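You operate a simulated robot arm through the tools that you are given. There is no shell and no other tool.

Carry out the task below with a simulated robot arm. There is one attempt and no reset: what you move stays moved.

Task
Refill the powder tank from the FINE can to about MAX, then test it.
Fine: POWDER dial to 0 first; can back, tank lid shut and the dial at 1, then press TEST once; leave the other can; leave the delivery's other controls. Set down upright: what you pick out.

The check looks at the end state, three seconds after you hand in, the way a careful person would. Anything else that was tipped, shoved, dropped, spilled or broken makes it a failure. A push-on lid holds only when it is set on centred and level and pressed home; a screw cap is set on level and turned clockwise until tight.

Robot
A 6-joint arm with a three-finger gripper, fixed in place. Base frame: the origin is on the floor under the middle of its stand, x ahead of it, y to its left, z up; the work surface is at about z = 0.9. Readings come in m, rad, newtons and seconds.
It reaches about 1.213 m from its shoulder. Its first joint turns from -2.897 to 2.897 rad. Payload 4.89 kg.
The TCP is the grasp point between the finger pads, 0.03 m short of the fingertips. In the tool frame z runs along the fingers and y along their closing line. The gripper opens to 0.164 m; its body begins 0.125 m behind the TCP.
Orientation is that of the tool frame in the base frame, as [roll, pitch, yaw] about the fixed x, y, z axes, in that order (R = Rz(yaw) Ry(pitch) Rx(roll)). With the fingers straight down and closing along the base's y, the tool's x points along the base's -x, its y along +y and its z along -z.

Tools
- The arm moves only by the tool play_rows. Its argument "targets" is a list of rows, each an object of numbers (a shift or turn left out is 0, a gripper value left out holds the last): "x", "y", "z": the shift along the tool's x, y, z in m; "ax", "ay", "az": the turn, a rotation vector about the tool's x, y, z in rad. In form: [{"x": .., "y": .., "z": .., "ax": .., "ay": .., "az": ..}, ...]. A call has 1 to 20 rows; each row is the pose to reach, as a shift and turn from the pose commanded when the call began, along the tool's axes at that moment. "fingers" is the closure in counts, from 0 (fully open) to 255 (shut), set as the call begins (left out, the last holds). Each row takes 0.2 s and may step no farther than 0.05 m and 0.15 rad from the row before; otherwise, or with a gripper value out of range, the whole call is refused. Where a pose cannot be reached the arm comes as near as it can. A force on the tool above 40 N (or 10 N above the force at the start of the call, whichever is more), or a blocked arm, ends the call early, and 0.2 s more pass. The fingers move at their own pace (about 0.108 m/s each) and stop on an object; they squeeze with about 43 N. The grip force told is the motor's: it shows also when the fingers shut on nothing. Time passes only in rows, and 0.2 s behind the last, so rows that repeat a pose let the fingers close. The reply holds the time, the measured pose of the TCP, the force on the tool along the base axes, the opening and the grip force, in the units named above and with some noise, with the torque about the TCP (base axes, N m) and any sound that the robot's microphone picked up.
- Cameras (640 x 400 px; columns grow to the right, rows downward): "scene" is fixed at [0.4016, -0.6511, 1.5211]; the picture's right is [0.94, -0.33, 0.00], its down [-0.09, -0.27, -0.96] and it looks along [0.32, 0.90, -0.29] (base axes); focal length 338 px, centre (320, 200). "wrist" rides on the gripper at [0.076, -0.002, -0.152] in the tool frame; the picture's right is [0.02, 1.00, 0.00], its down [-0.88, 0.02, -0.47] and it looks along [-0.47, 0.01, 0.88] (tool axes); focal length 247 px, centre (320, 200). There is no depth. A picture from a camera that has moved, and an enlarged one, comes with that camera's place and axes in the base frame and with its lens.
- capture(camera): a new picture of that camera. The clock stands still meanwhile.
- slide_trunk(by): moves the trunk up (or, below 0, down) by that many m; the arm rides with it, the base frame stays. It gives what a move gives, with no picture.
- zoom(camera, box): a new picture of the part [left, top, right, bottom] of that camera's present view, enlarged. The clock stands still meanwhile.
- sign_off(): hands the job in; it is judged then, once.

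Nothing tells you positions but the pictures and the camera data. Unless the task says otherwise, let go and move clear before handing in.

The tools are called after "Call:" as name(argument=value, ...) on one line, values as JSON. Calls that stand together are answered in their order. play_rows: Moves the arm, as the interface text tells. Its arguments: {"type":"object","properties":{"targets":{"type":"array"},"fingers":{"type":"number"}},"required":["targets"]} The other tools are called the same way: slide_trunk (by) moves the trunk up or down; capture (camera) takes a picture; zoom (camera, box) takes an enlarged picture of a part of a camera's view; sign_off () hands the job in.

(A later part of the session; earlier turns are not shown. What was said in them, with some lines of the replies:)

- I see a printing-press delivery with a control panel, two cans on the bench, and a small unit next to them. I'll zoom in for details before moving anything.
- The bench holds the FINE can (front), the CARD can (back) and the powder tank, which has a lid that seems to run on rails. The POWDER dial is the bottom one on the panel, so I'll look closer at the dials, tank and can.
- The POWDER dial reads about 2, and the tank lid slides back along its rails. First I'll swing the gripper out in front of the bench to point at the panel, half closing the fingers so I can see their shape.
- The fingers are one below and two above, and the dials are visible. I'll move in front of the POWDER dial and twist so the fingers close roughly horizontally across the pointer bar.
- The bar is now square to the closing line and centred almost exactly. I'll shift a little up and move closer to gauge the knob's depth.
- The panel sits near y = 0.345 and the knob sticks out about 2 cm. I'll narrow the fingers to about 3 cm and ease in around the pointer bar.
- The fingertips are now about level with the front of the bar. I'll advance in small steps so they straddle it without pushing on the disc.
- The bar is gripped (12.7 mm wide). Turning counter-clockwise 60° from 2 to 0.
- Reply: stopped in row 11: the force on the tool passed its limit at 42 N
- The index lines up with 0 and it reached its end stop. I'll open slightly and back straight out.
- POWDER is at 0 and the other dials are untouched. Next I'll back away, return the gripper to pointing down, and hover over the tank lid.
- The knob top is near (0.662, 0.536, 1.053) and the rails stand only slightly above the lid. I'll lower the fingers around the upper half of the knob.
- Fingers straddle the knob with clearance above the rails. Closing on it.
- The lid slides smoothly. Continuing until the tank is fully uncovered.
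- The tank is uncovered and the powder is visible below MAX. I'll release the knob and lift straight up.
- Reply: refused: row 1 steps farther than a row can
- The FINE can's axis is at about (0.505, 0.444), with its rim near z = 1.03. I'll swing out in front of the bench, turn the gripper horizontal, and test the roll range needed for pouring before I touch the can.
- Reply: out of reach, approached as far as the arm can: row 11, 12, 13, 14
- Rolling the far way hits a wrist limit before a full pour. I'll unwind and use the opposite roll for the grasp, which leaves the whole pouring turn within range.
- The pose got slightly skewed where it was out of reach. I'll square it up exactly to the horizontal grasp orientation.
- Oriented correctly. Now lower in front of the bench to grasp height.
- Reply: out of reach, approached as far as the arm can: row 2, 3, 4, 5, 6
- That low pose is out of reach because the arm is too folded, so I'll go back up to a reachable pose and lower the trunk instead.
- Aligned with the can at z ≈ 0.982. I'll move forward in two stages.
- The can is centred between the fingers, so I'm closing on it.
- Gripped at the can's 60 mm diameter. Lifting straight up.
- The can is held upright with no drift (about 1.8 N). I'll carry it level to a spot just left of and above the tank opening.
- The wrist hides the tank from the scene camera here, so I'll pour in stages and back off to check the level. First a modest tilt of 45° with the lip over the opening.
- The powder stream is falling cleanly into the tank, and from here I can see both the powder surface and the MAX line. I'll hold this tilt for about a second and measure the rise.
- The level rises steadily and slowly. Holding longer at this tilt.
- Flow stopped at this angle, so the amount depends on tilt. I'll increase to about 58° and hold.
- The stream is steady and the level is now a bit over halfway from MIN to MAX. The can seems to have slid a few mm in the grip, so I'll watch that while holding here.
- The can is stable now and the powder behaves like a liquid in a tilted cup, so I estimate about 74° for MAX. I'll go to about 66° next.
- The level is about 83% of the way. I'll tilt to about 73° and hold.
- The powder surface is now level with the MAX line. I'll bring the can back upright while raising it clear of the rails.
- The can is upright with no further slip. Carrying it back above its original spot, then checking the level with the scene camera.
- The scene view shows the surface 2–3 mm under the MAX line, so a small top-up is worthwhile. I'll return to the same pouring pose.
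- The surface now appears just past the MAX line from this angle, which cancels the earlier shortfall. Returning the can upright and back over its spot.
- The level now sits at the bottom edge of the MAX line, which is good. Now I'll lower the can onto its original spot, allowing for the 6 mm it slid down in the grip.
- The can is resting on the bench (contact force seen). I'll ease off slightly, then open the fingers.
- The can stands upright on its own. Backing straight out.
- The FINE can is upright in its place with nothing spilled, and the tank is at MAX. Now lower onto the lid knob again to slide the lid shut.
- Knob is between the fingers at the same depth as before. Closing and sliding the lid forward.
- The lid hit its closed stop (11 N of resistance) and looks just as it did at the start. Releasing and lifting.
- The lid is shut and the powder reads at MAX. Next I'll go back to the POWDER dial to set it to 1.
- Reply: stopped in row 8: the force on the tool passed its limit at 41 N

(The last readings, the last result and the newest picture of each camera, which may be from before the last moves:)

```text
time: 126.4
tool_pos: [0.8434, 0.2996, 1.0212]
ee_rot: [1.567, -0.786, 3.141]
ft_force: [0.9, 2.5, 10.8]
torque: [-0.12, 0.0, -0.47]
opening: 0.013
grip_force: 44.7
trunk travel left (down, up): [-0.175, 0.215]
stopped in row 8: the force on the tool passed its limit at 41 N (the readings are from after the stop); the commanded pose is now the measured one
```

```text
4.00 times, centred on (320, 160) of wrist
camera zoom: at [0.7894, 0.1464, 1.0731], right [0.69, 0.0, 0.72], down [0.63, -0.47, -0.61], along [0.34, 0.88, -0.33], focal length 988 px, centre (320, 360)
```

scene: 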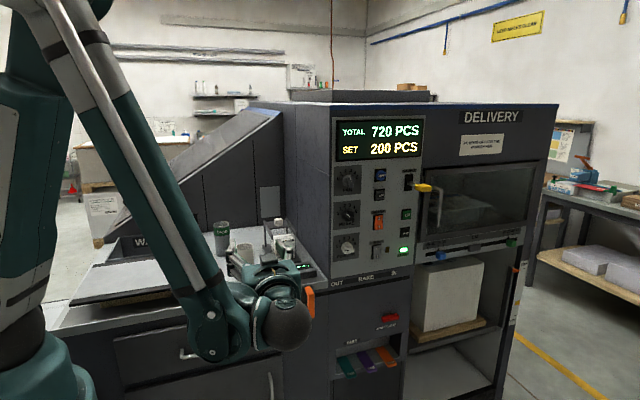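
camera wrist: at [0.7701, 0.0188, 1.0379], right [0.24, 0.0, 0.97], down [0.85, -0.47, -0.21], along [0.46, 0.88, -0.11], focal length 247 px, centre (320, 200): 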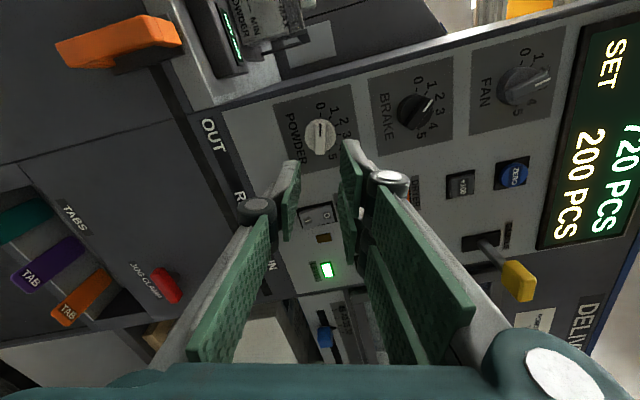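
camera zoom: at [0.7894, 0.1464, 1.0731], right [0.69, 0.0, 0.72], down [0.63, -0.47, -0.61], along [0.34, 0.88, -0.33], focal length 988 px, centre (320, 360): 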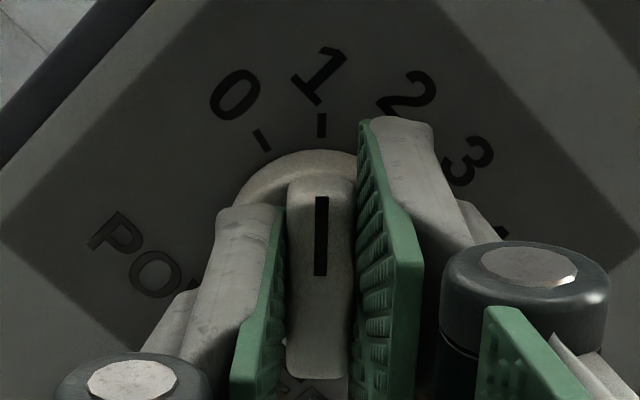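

The index lines up with 1. Opening slightly and backing out to verify.

Call:
play_rows(targets=[{"z": 0}, {"z": 0}, {"z": -0.01}, {"z": -0.03}, {"z": -0.06}, {"z": -0.1}, {"z": -0.13}, {"z": -0.13}], fingers=208)

Call:
zoom(camera="wrist", box=[260, 70, 380, 170])

Call:
capture(camera="wrist")

```text
time: 128.2
tool_pos: [0.8448, 0.1694, 1.0192]
ee_rot: [1.571, -0.785, 3.141]
ft_force: [0.3, 0.1, 0.4]
torque: [-0.03, 0.0, -0.01]
opening: 0.0302
grip_force: 0.1
trunk travel left (down, up): [-0.175, 0.215]
```

```text
4.00 times, centred on (320, 120) of wrist
camera zoom: at [0.7899, 0.016, 1.0723], right [0.69, 0.0, 0.72], down [0.63, -0.47, -0.61], along [0.34, 0.88, -0.33], focal length 988 px, centre (320, 520)
```

zoom: 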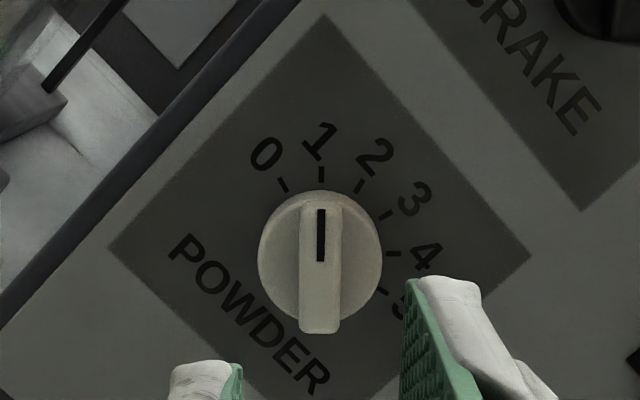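

```text
taken
camera wrist: at [0.7899, 0.016, 1.0723], right [0.69, 0.0, 0.72], down [0.63, -0.47, -0.61], along [0.34, 0.88, -0.33], focal length 247 px, centre (320, 200)
```

wrist: 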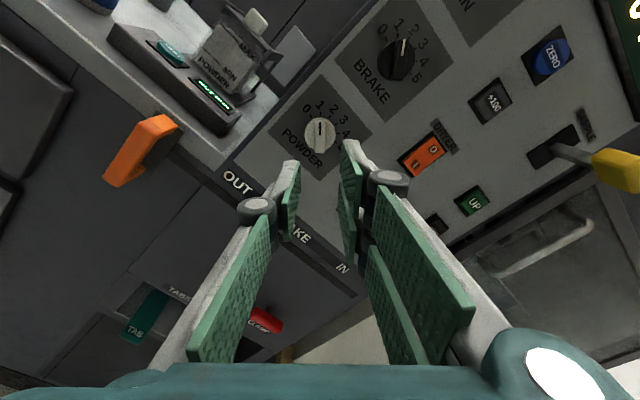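

The dial reads 1. Next comes the TEST button: back off, point the gripper down with the fingers closed, and hover over it.

Call:
play_rows(targets=[{"x": 0.0379, "y": 0.0087, "z": -0.01, "az": -0.1122}, {"x": 0.0759, "y": 0.0174, "z": -0.02, "az": -0.2244}, {"x": 0.1138, "y": 0.0261, "z": -0.03, "az": -0.3366}, {"x": 0.1518, "y": 0.0347, "z": -0.04, "az": -0.4488}, {"x": 0.1897, "y": 0.0434, "z": -0.05, "az": -0.561}, {"x": 0.2277, "y": 0.0521, "z": -0.06, "az": -0.6732}, {"x": 0.2656, "y": 0.0608, "z": -0.07, "az": -0.7854}, {"x": 0.2656, "y": 0.0608, "z": -0.07, "az": -0.7854}], fingers=255)

Call:
play_rows(targets=[{"x": 0.0056, "y": -0.0083, "z": 0.0271, "ax": 0.1309}, {"x": 0.0112, "y": -0.0167, "z": 0.0542, "ax": 0.2618}, {"x": 0.0168, "y": -0.025, "z": 0.0813, "ax": 0.3927}, {"x": 0.0223, "y": -0.0333, "z": 0.1083, "ax": 0.5236}, {"x": 0.0279, "y": -0.0417, "z": 0.1354, "ax": 0.6545}, {"x": 0.0335, "y": -0.05, "z": 0.1625, "ax": 0.7854}, {"x": 0.0391, "y": -0.0583, "z": 0.1896, "ax": 0.9163}, {"x": 0.0447, "y": -0.0667, "z": 0.2167, "ax": 1.0472}, {"x": 0.0502, "y": -0.075, "z": 0.2438, "ax": 1.1781}, {"x": 0.0558, "y": -0.0833, "z": 0.2708, "ax": 1.309}, {"x": 0.0614, "y": -0.0917, "z": 0.2979, "ax": 1.4399}, {"x": 0.067, "y": -0.1, "z": 0.325, "ax": 1.5708}, {"x": 0.067, "y": -0.1, "z": 0.325, "ax": 1.5708}])

Call:
capture(camera="wrist")

Call:
zoom(camera="scene", box=[200, 190, 340, 300])

```text
time: 130.0
tool_pos: [0.6975, 0.1007, 1.2513]
ee_rot: [1.57, -0.003, 3.14]
ft_force: [0.4, 0.2, 1.0]
torque: [-0.07, 0.02, -0.08]
opening: 0.0
grip_force: 42.9
trunk travel left (down, up): [-0.175, 0.215]
```

```text
time: 132.8
tool_pos: [0.6328, 0.4261, 1.1516]
ee_rot: [-3.141, -0.003, 3.141]
ft_force: [-0.3, 0.1, -0.3]
torque: [-0.15, 0.07, 0.0]
opening: 0.0
grip_force: 43.1
trunk travel left (down, up): [-0.175, 0.215]
```

```text
taken
camera wrist: at [0.5584, 0.4238, 1.3032], right [-0.02, 1.0, 0.0], down [0.88, 0.02, 0.47], along [0.47, 0.01, -0.88], focal length 247 px, centre (320, 200)
```

wrist: 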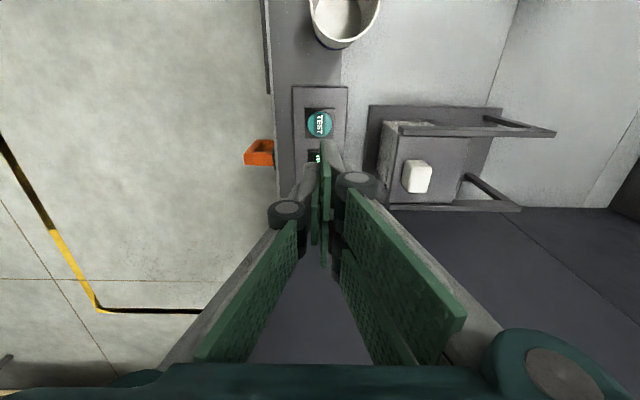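

```text
3.64 times, centred on (270, 245) of scene
camera zoom: at [0.4016, -0.6511, 1.5211], right [0.94, -0.33, 0.0], down [-0.09, -0.27, -0.96], along [0.32, 0.9, -0.29], focal length 1230 px, centre (502, 36)
```

zoom: 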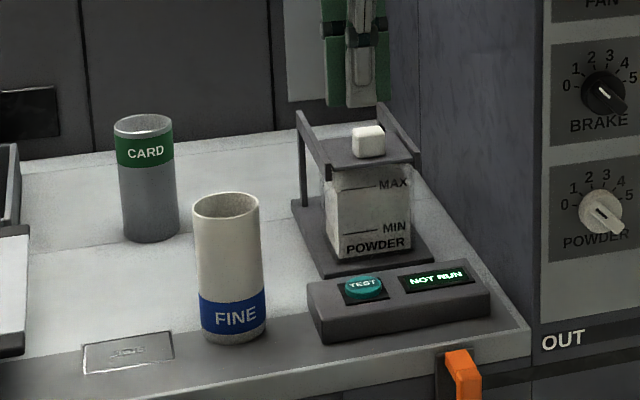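

Call:
play_rows(targets=[{"x": 0.001, "y": -0.001, "z": 0.04}, {"x": 0.003, "y": -0.002, "z": 0.08}, {"x": 0.003, "y": -0.002, "z": 0.12}, {"x": 0.003, "y": -0.002, "z": 0.15}, {"x": 0.003, "y": -0.002, "z": 0.15}])

Call:
capture(camera="wrist")

Call:
zoom(camera="scene", box=[255, 230, 325, 290])

```text
time: 134.0
tool_pos: [0.6303, 0.4248, 1.0014]
ee_rot: [3.14, -0.004, 3.141]
ft_force: [1.0, 0.8, 0.3]
torque: [-0.04, 0.05, -0.02]
opening: 0.0001
grip_force: 42.3
trunk travel left (down, up): [-0.175, 0.215]
```

```text
taken
camera wrist: at [0.5544, 0.4215, 1.1531], right [-0.02, 1.0, 0.0], down [0.88, 0.02, 0.47], along [0.47, 0.01, -0.88], focal length 247 px, centre (320, 200)
```

wrist: 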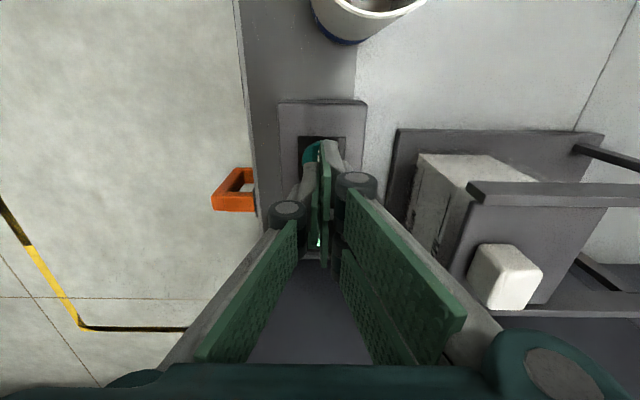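

```text
6.67 times, centred on (290, 260) of scene
camera zoom: at [0.4016, -0.6511, 1.5211], right [0.94, -0.33, 0.0], down [-0.09, -0.27, -0.96], along [0.32, 0.9, -0.29], focal length 2254 px, centre (520, -200)
```

zoom: 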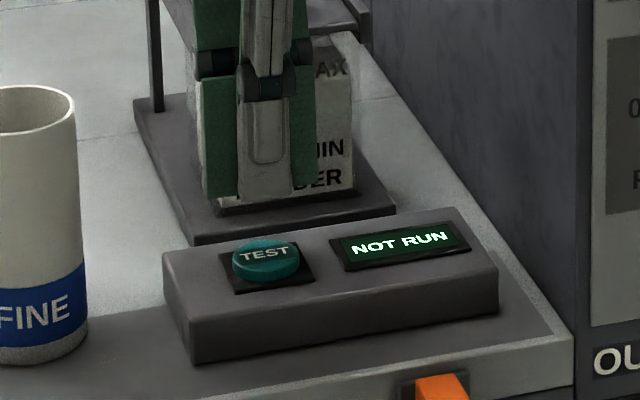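

The fingertips are right above the button. I'll lower to just above it, then press gently.

Call:
play_rows(targets=[{"z": 0.012}, {"z": 0.022}, {"z": 0.027}, {"z": 0.027}])

Call:
zoom(camera="scene", box=[265, 240, 315, 285])

```text
time: 135.0
tool_pos: [0.6294, 0.4223, 0.9749]
ee_rot: [3.14, -0.001, 3.14]
ft_force: [0.2, 0.3, 0.0]
torque: [-0.01, 0.01, 0.01]
opening: 0.0003
grip_force: 42.9
trunk travel left (down, up): [-0.175, 0.215]
```

```text
8.89 times, centred on (290, 262) of scene
camera zoom: at [0.4016, -0.6511, 1.5211], right [0.94, -0.33, 0.0], down [-0.09, -0.27, -0.96], along [0.32, 0.9, -0.29], focal length 3006 px, centre (587, -356)
```

zoom: 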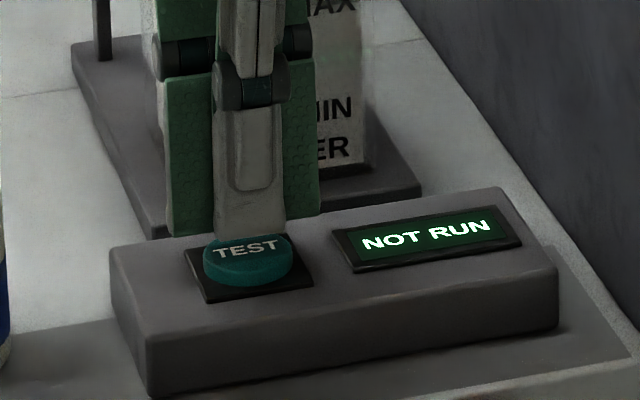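

Call:
play_rows(targets=[{"z": 0.002}, {"z": 0.004}, {"z": 0.006}, {"z": 0.007}])

Call:
zoom(camera="scene", box=[265, 240, 315, 285])

```text
time: 136.0
tool_pos: [0.6294, 0.4221, 0.9669]
ee_rot: [3.139, -0.003, 3.139]
ft_force: [0.4, 0.2, -0.2]
torque: [-0.01, 0.01, -0.01]
opening: 0.0001
grip_force: 42.9
trunk travel left (down, up): [-0.175, 0.215]
```

```text
8.89 times, centred on (290, 262) of scene
camera zoom: at [0.4016, -0.6511, 1.5211], right [0.94, -0.33, 0.0], down [-0.09, -0.27, -0.96], along [0.32, 0.9, -0.29], focal length 3006 px, centre (587, -356)
```

zoom: 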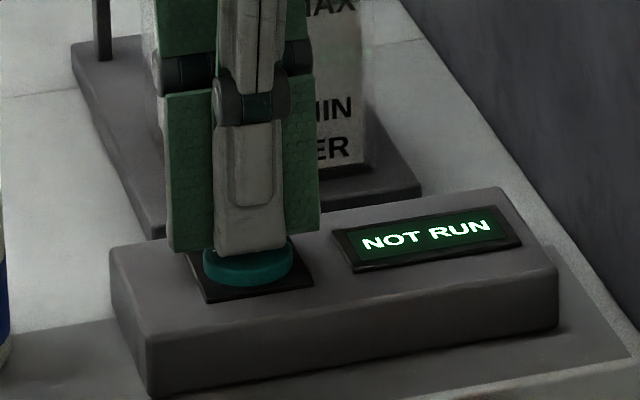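

Call:
play_rows(targets=[{"z": 0.001}, {"z": 0.002}, {"z": 0.003}, {"z": 0.003}])

Call:
zoom(camera="scene", box=[265, 240, 315, 285])

```text
time: 137.0
tool_pos: [0.6296, 0.4228, 0.9656]
ee_rot: [3.141, -0.002, 3.139]
ft_force: [0.1, 0.0, -0.8]
torque: [0.0, 0.03, 0.0]
opening: 0.0
grip_force: 43.4
trunk travel left (down, up): [-0.175, 0.215]
```

```text
8.89 times, centred on (290, 262) of scene
camera zoom: at [0.4016, -0.6511, 1.5211], right [0.94, -0.33, 0.0], down [-0.09, -0.27, -0.96], along [0.32, 0.9, -0.29], focal length 3006 px, centre (587, -356)
```

zoom: 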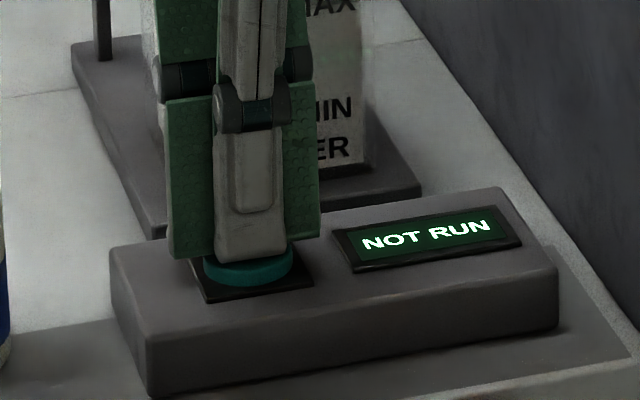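

Call:
play_rows(targets=[{"z": 0.001}, {"z": 0.002}, {"z": 0.003}, {"z": 0.003}])

Call:
zoom(camera="scene", box=[265, 240, 315, 285])

```text
time: 138.0
tool_pos: [0.6294, 0.4221, 0.9623]
ee_rot: [3.141, -0.001, 3.14]
ft_force: [0.4, 0.8, 0.4]
torque: [0.01, -0.02, 0.01]
opening: 0.0057
grip_force: 44.6
trunk travel left (down, up): [-0.175, 0.215]
```

```text
8.89 times, centred on (290, 262) of scene
camera zoom: at [0.4016, -0.6511, 1.5211], right [0.94, -0.33, 0.0], down [-0.09, -0.27, -0.96], along [0.32, 0.9, -0.29], focal length 3006 px, centre (587, -356)
```

zoom: 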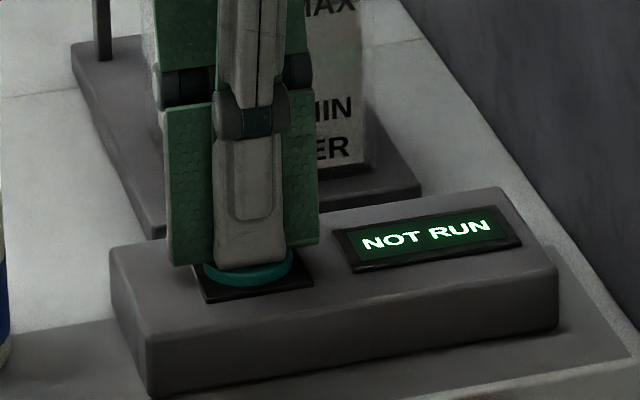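

Call:
capture(camera="wrist")

Call:
zoom(camera="wrist", box=[250, 90, 390, 280])

Call:
zoom(camera="scene", box=[272, 250, 302, 276])

```text
taken
camera wrist: at [0.5539, 0.4202, 1.1142], right [-0.02, 1.0, 0.0], down [0.88, 0.02, 0.47], along [0.47, 0.01, -0.88], focal length 247 px, centre (320, 200)
```

wrist: 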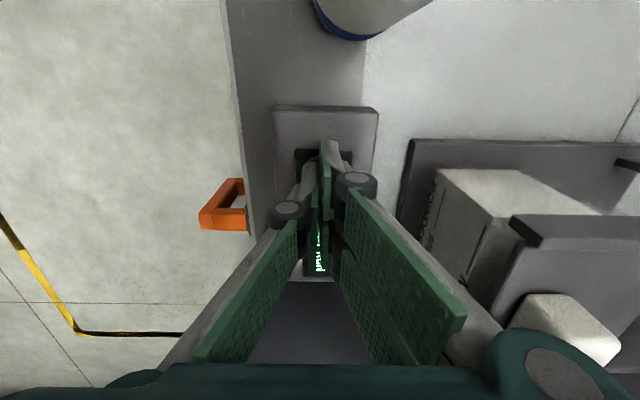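

```text
2.11 times, centred on (320, 185) of wrist
camera zoom: at [0.5539, 0.4202, 1.1142], right [-0.02, 1.0, 0.0], down [0.88, 0.02, 0.47], along [0.47, 0.01, -0.88], focal length 520 px, centre (320, 232)
```

zoom: 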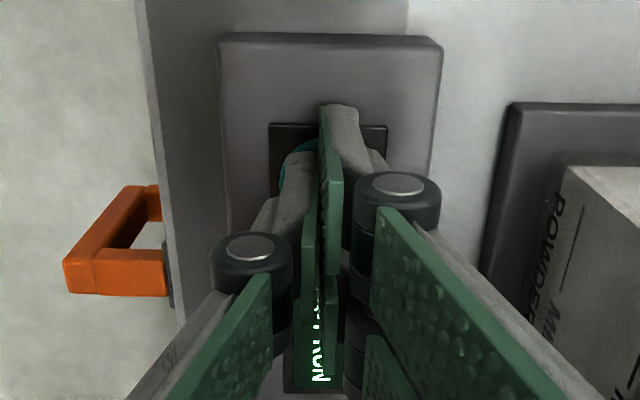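

```text
15.38 times, centred on (287, 263) of scene
camera zoom: at [0.4016, -0.6511, 1.5211], right [0.94, -0.33, 0.0], down [-0.09, -0.27, -0.96], along [0.32, 0.9, -0.29], focal length 5202 px, centre (828, -769)
```

zoom: 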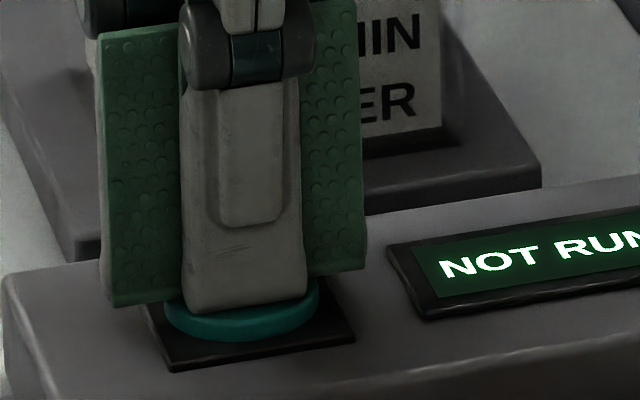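

The fingertip is touching the button and I'm pressing a little further.

Call:
play_rows(targets=[{"z": 0.001}, {"z": 0.002}, {"z": 0.002}])

Call:
zoom(camera="scene", box=[265, 240, 315, 285])

```text
time: 138.8
tool_pos: [0.6295, 0.4228, 0.9582]
ee_rot: [3.141, -0.001, 3.14]
ft_force: [0.2, -1.3, 3.6]
torque: [-0.01, 0.01, 0.0]
opening: 0.006
grip_force: 44.8
trunk travel left (down, up): [-0.175, 0.215]
heard: click
```

```text
8.89 times, centred on (290, 262) of scene
camera zoom: at [0.4016, -0.6511, 1.5211], right [0.94, -0.33, 0.0], down [-0.09, -0.27, -0.96], along [0.32, 0.9, -0.29], focal length 3006 px, centre (587, -356)
```

zoom: 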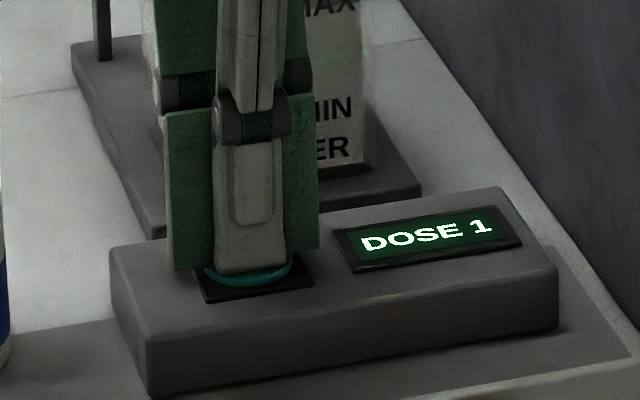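

A click was heard and the display changed to "DOSE 1". I'll lift straight off the button without pressing again.

Call:
play_rows(targets=[{"z": -0.01}, {"z": -0.04}, {"z": -0.08}, {"z": -0.12}, {"z": -0.16}, {"z": -0.2}, {"z": -0.24}, {"z": -0.24}])

Call:
capture(camera="scene")

Call:
zoom(camera="scene", box=[190, 190, 340, 300])

Call:
zoom(camera="scene", box=[320, 110, 450, 290])

```text
time: 140.6
tool_pos: [0.6291, 0.4226, 1.2003]
ee_rot: [3.139, -0.001, 3.14]
ft_force: [-0.2, 0.7, -0.2]
torque: [0.03, -0.06, 0.01]
opening: 0.0002
grip_force: 45.0
trunk travel left (down, up): [-0.175, 0.215]
```

```text
taken
```

scene: 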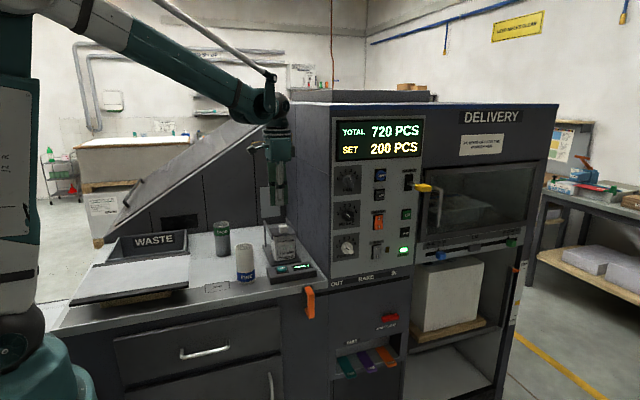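

```text
3.64 times, centred on (265, 245) of scene
camera zoom: at [0.4016, -0.6511, 1.5211], right [0.94, -0.33, 0.0], down [-0.09, -0.27, -0.96], along [0.32, 0.9, -0.29], focal length 1230 px, centre (520, 36)
```

zoom: 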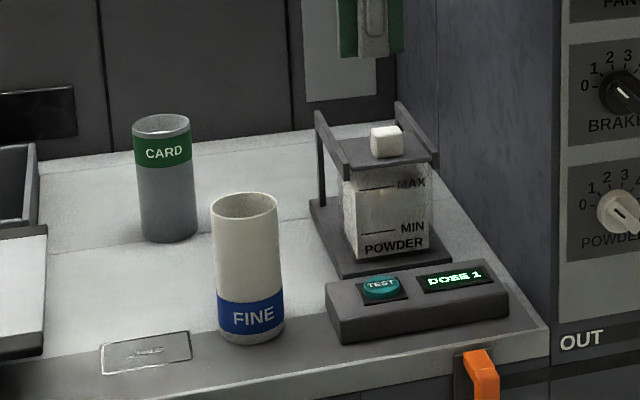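

```text
2.22 times, centred on (385, 200) of scene
camera zoom: at [0.4016, -0.6511, 1.5211], right [0.94, -0.33, 0.0], down [-0.09, -0.27, -0.96], along [0.32, 0.9, -0.29], focal length 751 px, centre (176, 200)
```

zoom: 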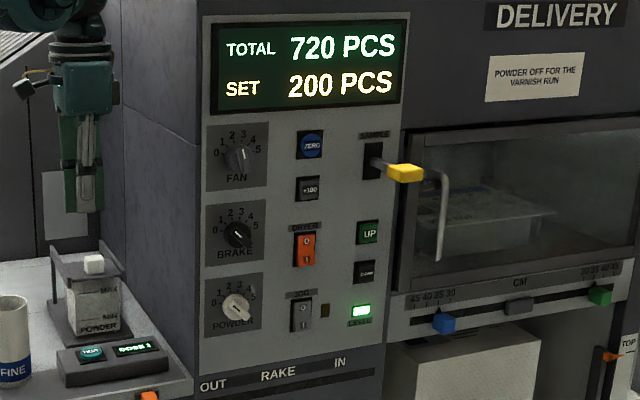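

Call:
zoom(camera="scene", box=[260, 210, 310, 260])

Call:
zoom(camera="scene", box=[328, 230, 368, 265])

Call:
zoom(camera="scene", box=[225, 235, 265, 295])

```text
8.00 times, centred on (285, 235) of scene
camera zoom: at [0.4016, -0.6511, 1.5211], right [0.94, -0.33, 0.0], down [-0.09, -0.27, -0.96], along [0.32, 0.9, -0.29], focal length 2705 px, centre (600, -80)
```

zoom: 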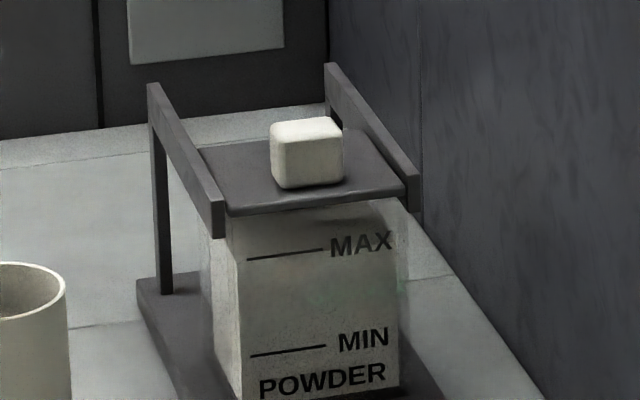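

```text
11.43 times, centred on (348, 248) of scene
camera zoom: at [0.4016, -0.6511, 1.5211], right [0.94, -0.33, 0.0], down [-0.09, -0.27, -0.96], along [0.32, 0.9, -0.29], focal length 3864 px, centre (0, -343)
```

zoom: 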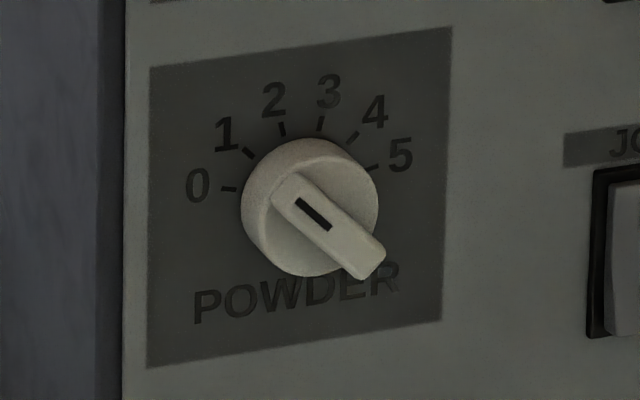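

```text
6.67 times, centred on (245, 265) of scene
camera zoom: at [0.4016, -0.6511, 1.5211], right [0.94, -0.33, 0.0], down [-0.09, -0.27, -0.96], along [0.32, 0.9, -0.29], focal length 2254 px, centre (820, -233)
```

zoom: 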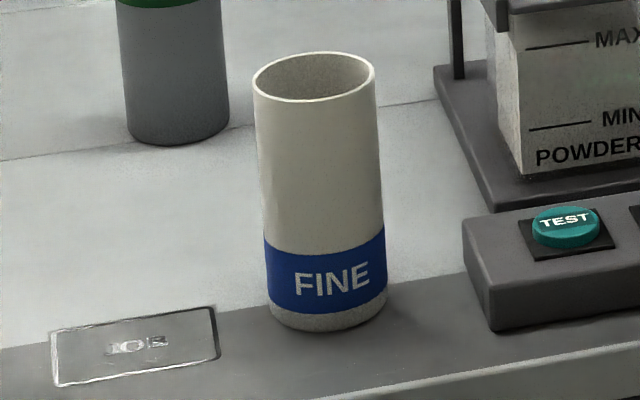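

Everything checks out: tank at MAX, lid shut, dial on 1, can upright in place, and the display reads "DOSE 1". I'll move the arm clear and hand in.

Call:
play_rows(targets=[{"x": 0.01, "z": -0.03}, {"x": 0.035, "z": -0.06}, {"x": 0.06, "z": -0.09}, {"x": 0.09, "z": -0.12}, {"x": 0.12, "z": -0.14}, {"x": 0.12, "z": -0.14}], fingers=100)

Call:
sign_off()

```text
time: 142.0
tool_pos: [0.5102, 0.4233, 1.3392]
ee_rot: [3.139, -0.004, 3.141]
ft_force: [0.3, 0.2, 0.1]
torque: [0.13, -0.11, -0.01]
opening: 0.0998
grip_force: 0.0
trunk travel left (down, up): [-0.175, 0.215]
```

```text
The job is handed in.
```

The powder tank is refilled from the FINE can to about MAX and the test has been run; the display changed from "NOT RUN" to "DOSE 1". I've handed the job in.

- **POWDER dial:** I turned it to 0 before touching the tank, then set it to 1 before the test.
- **Tank level:** The last clear view, before shutting the lid, showed the powder at the bottom edge of the MAX line. That took two pours, because the first left it 2–3 mm short.
- **FINE can:** It is back upright in its original spot. It slid about 6 mm in the grip during the first pour, but I saw no spilled powder in the pictures.
- **Lid:** It is slid shut against its stop, as it was at the start.
- **TEST:** I pressed it once and heard one click.
- **Everything else:** I did not touch the CARD can, and the delivery's other controls look unchanged. The arm is clear of the bench.
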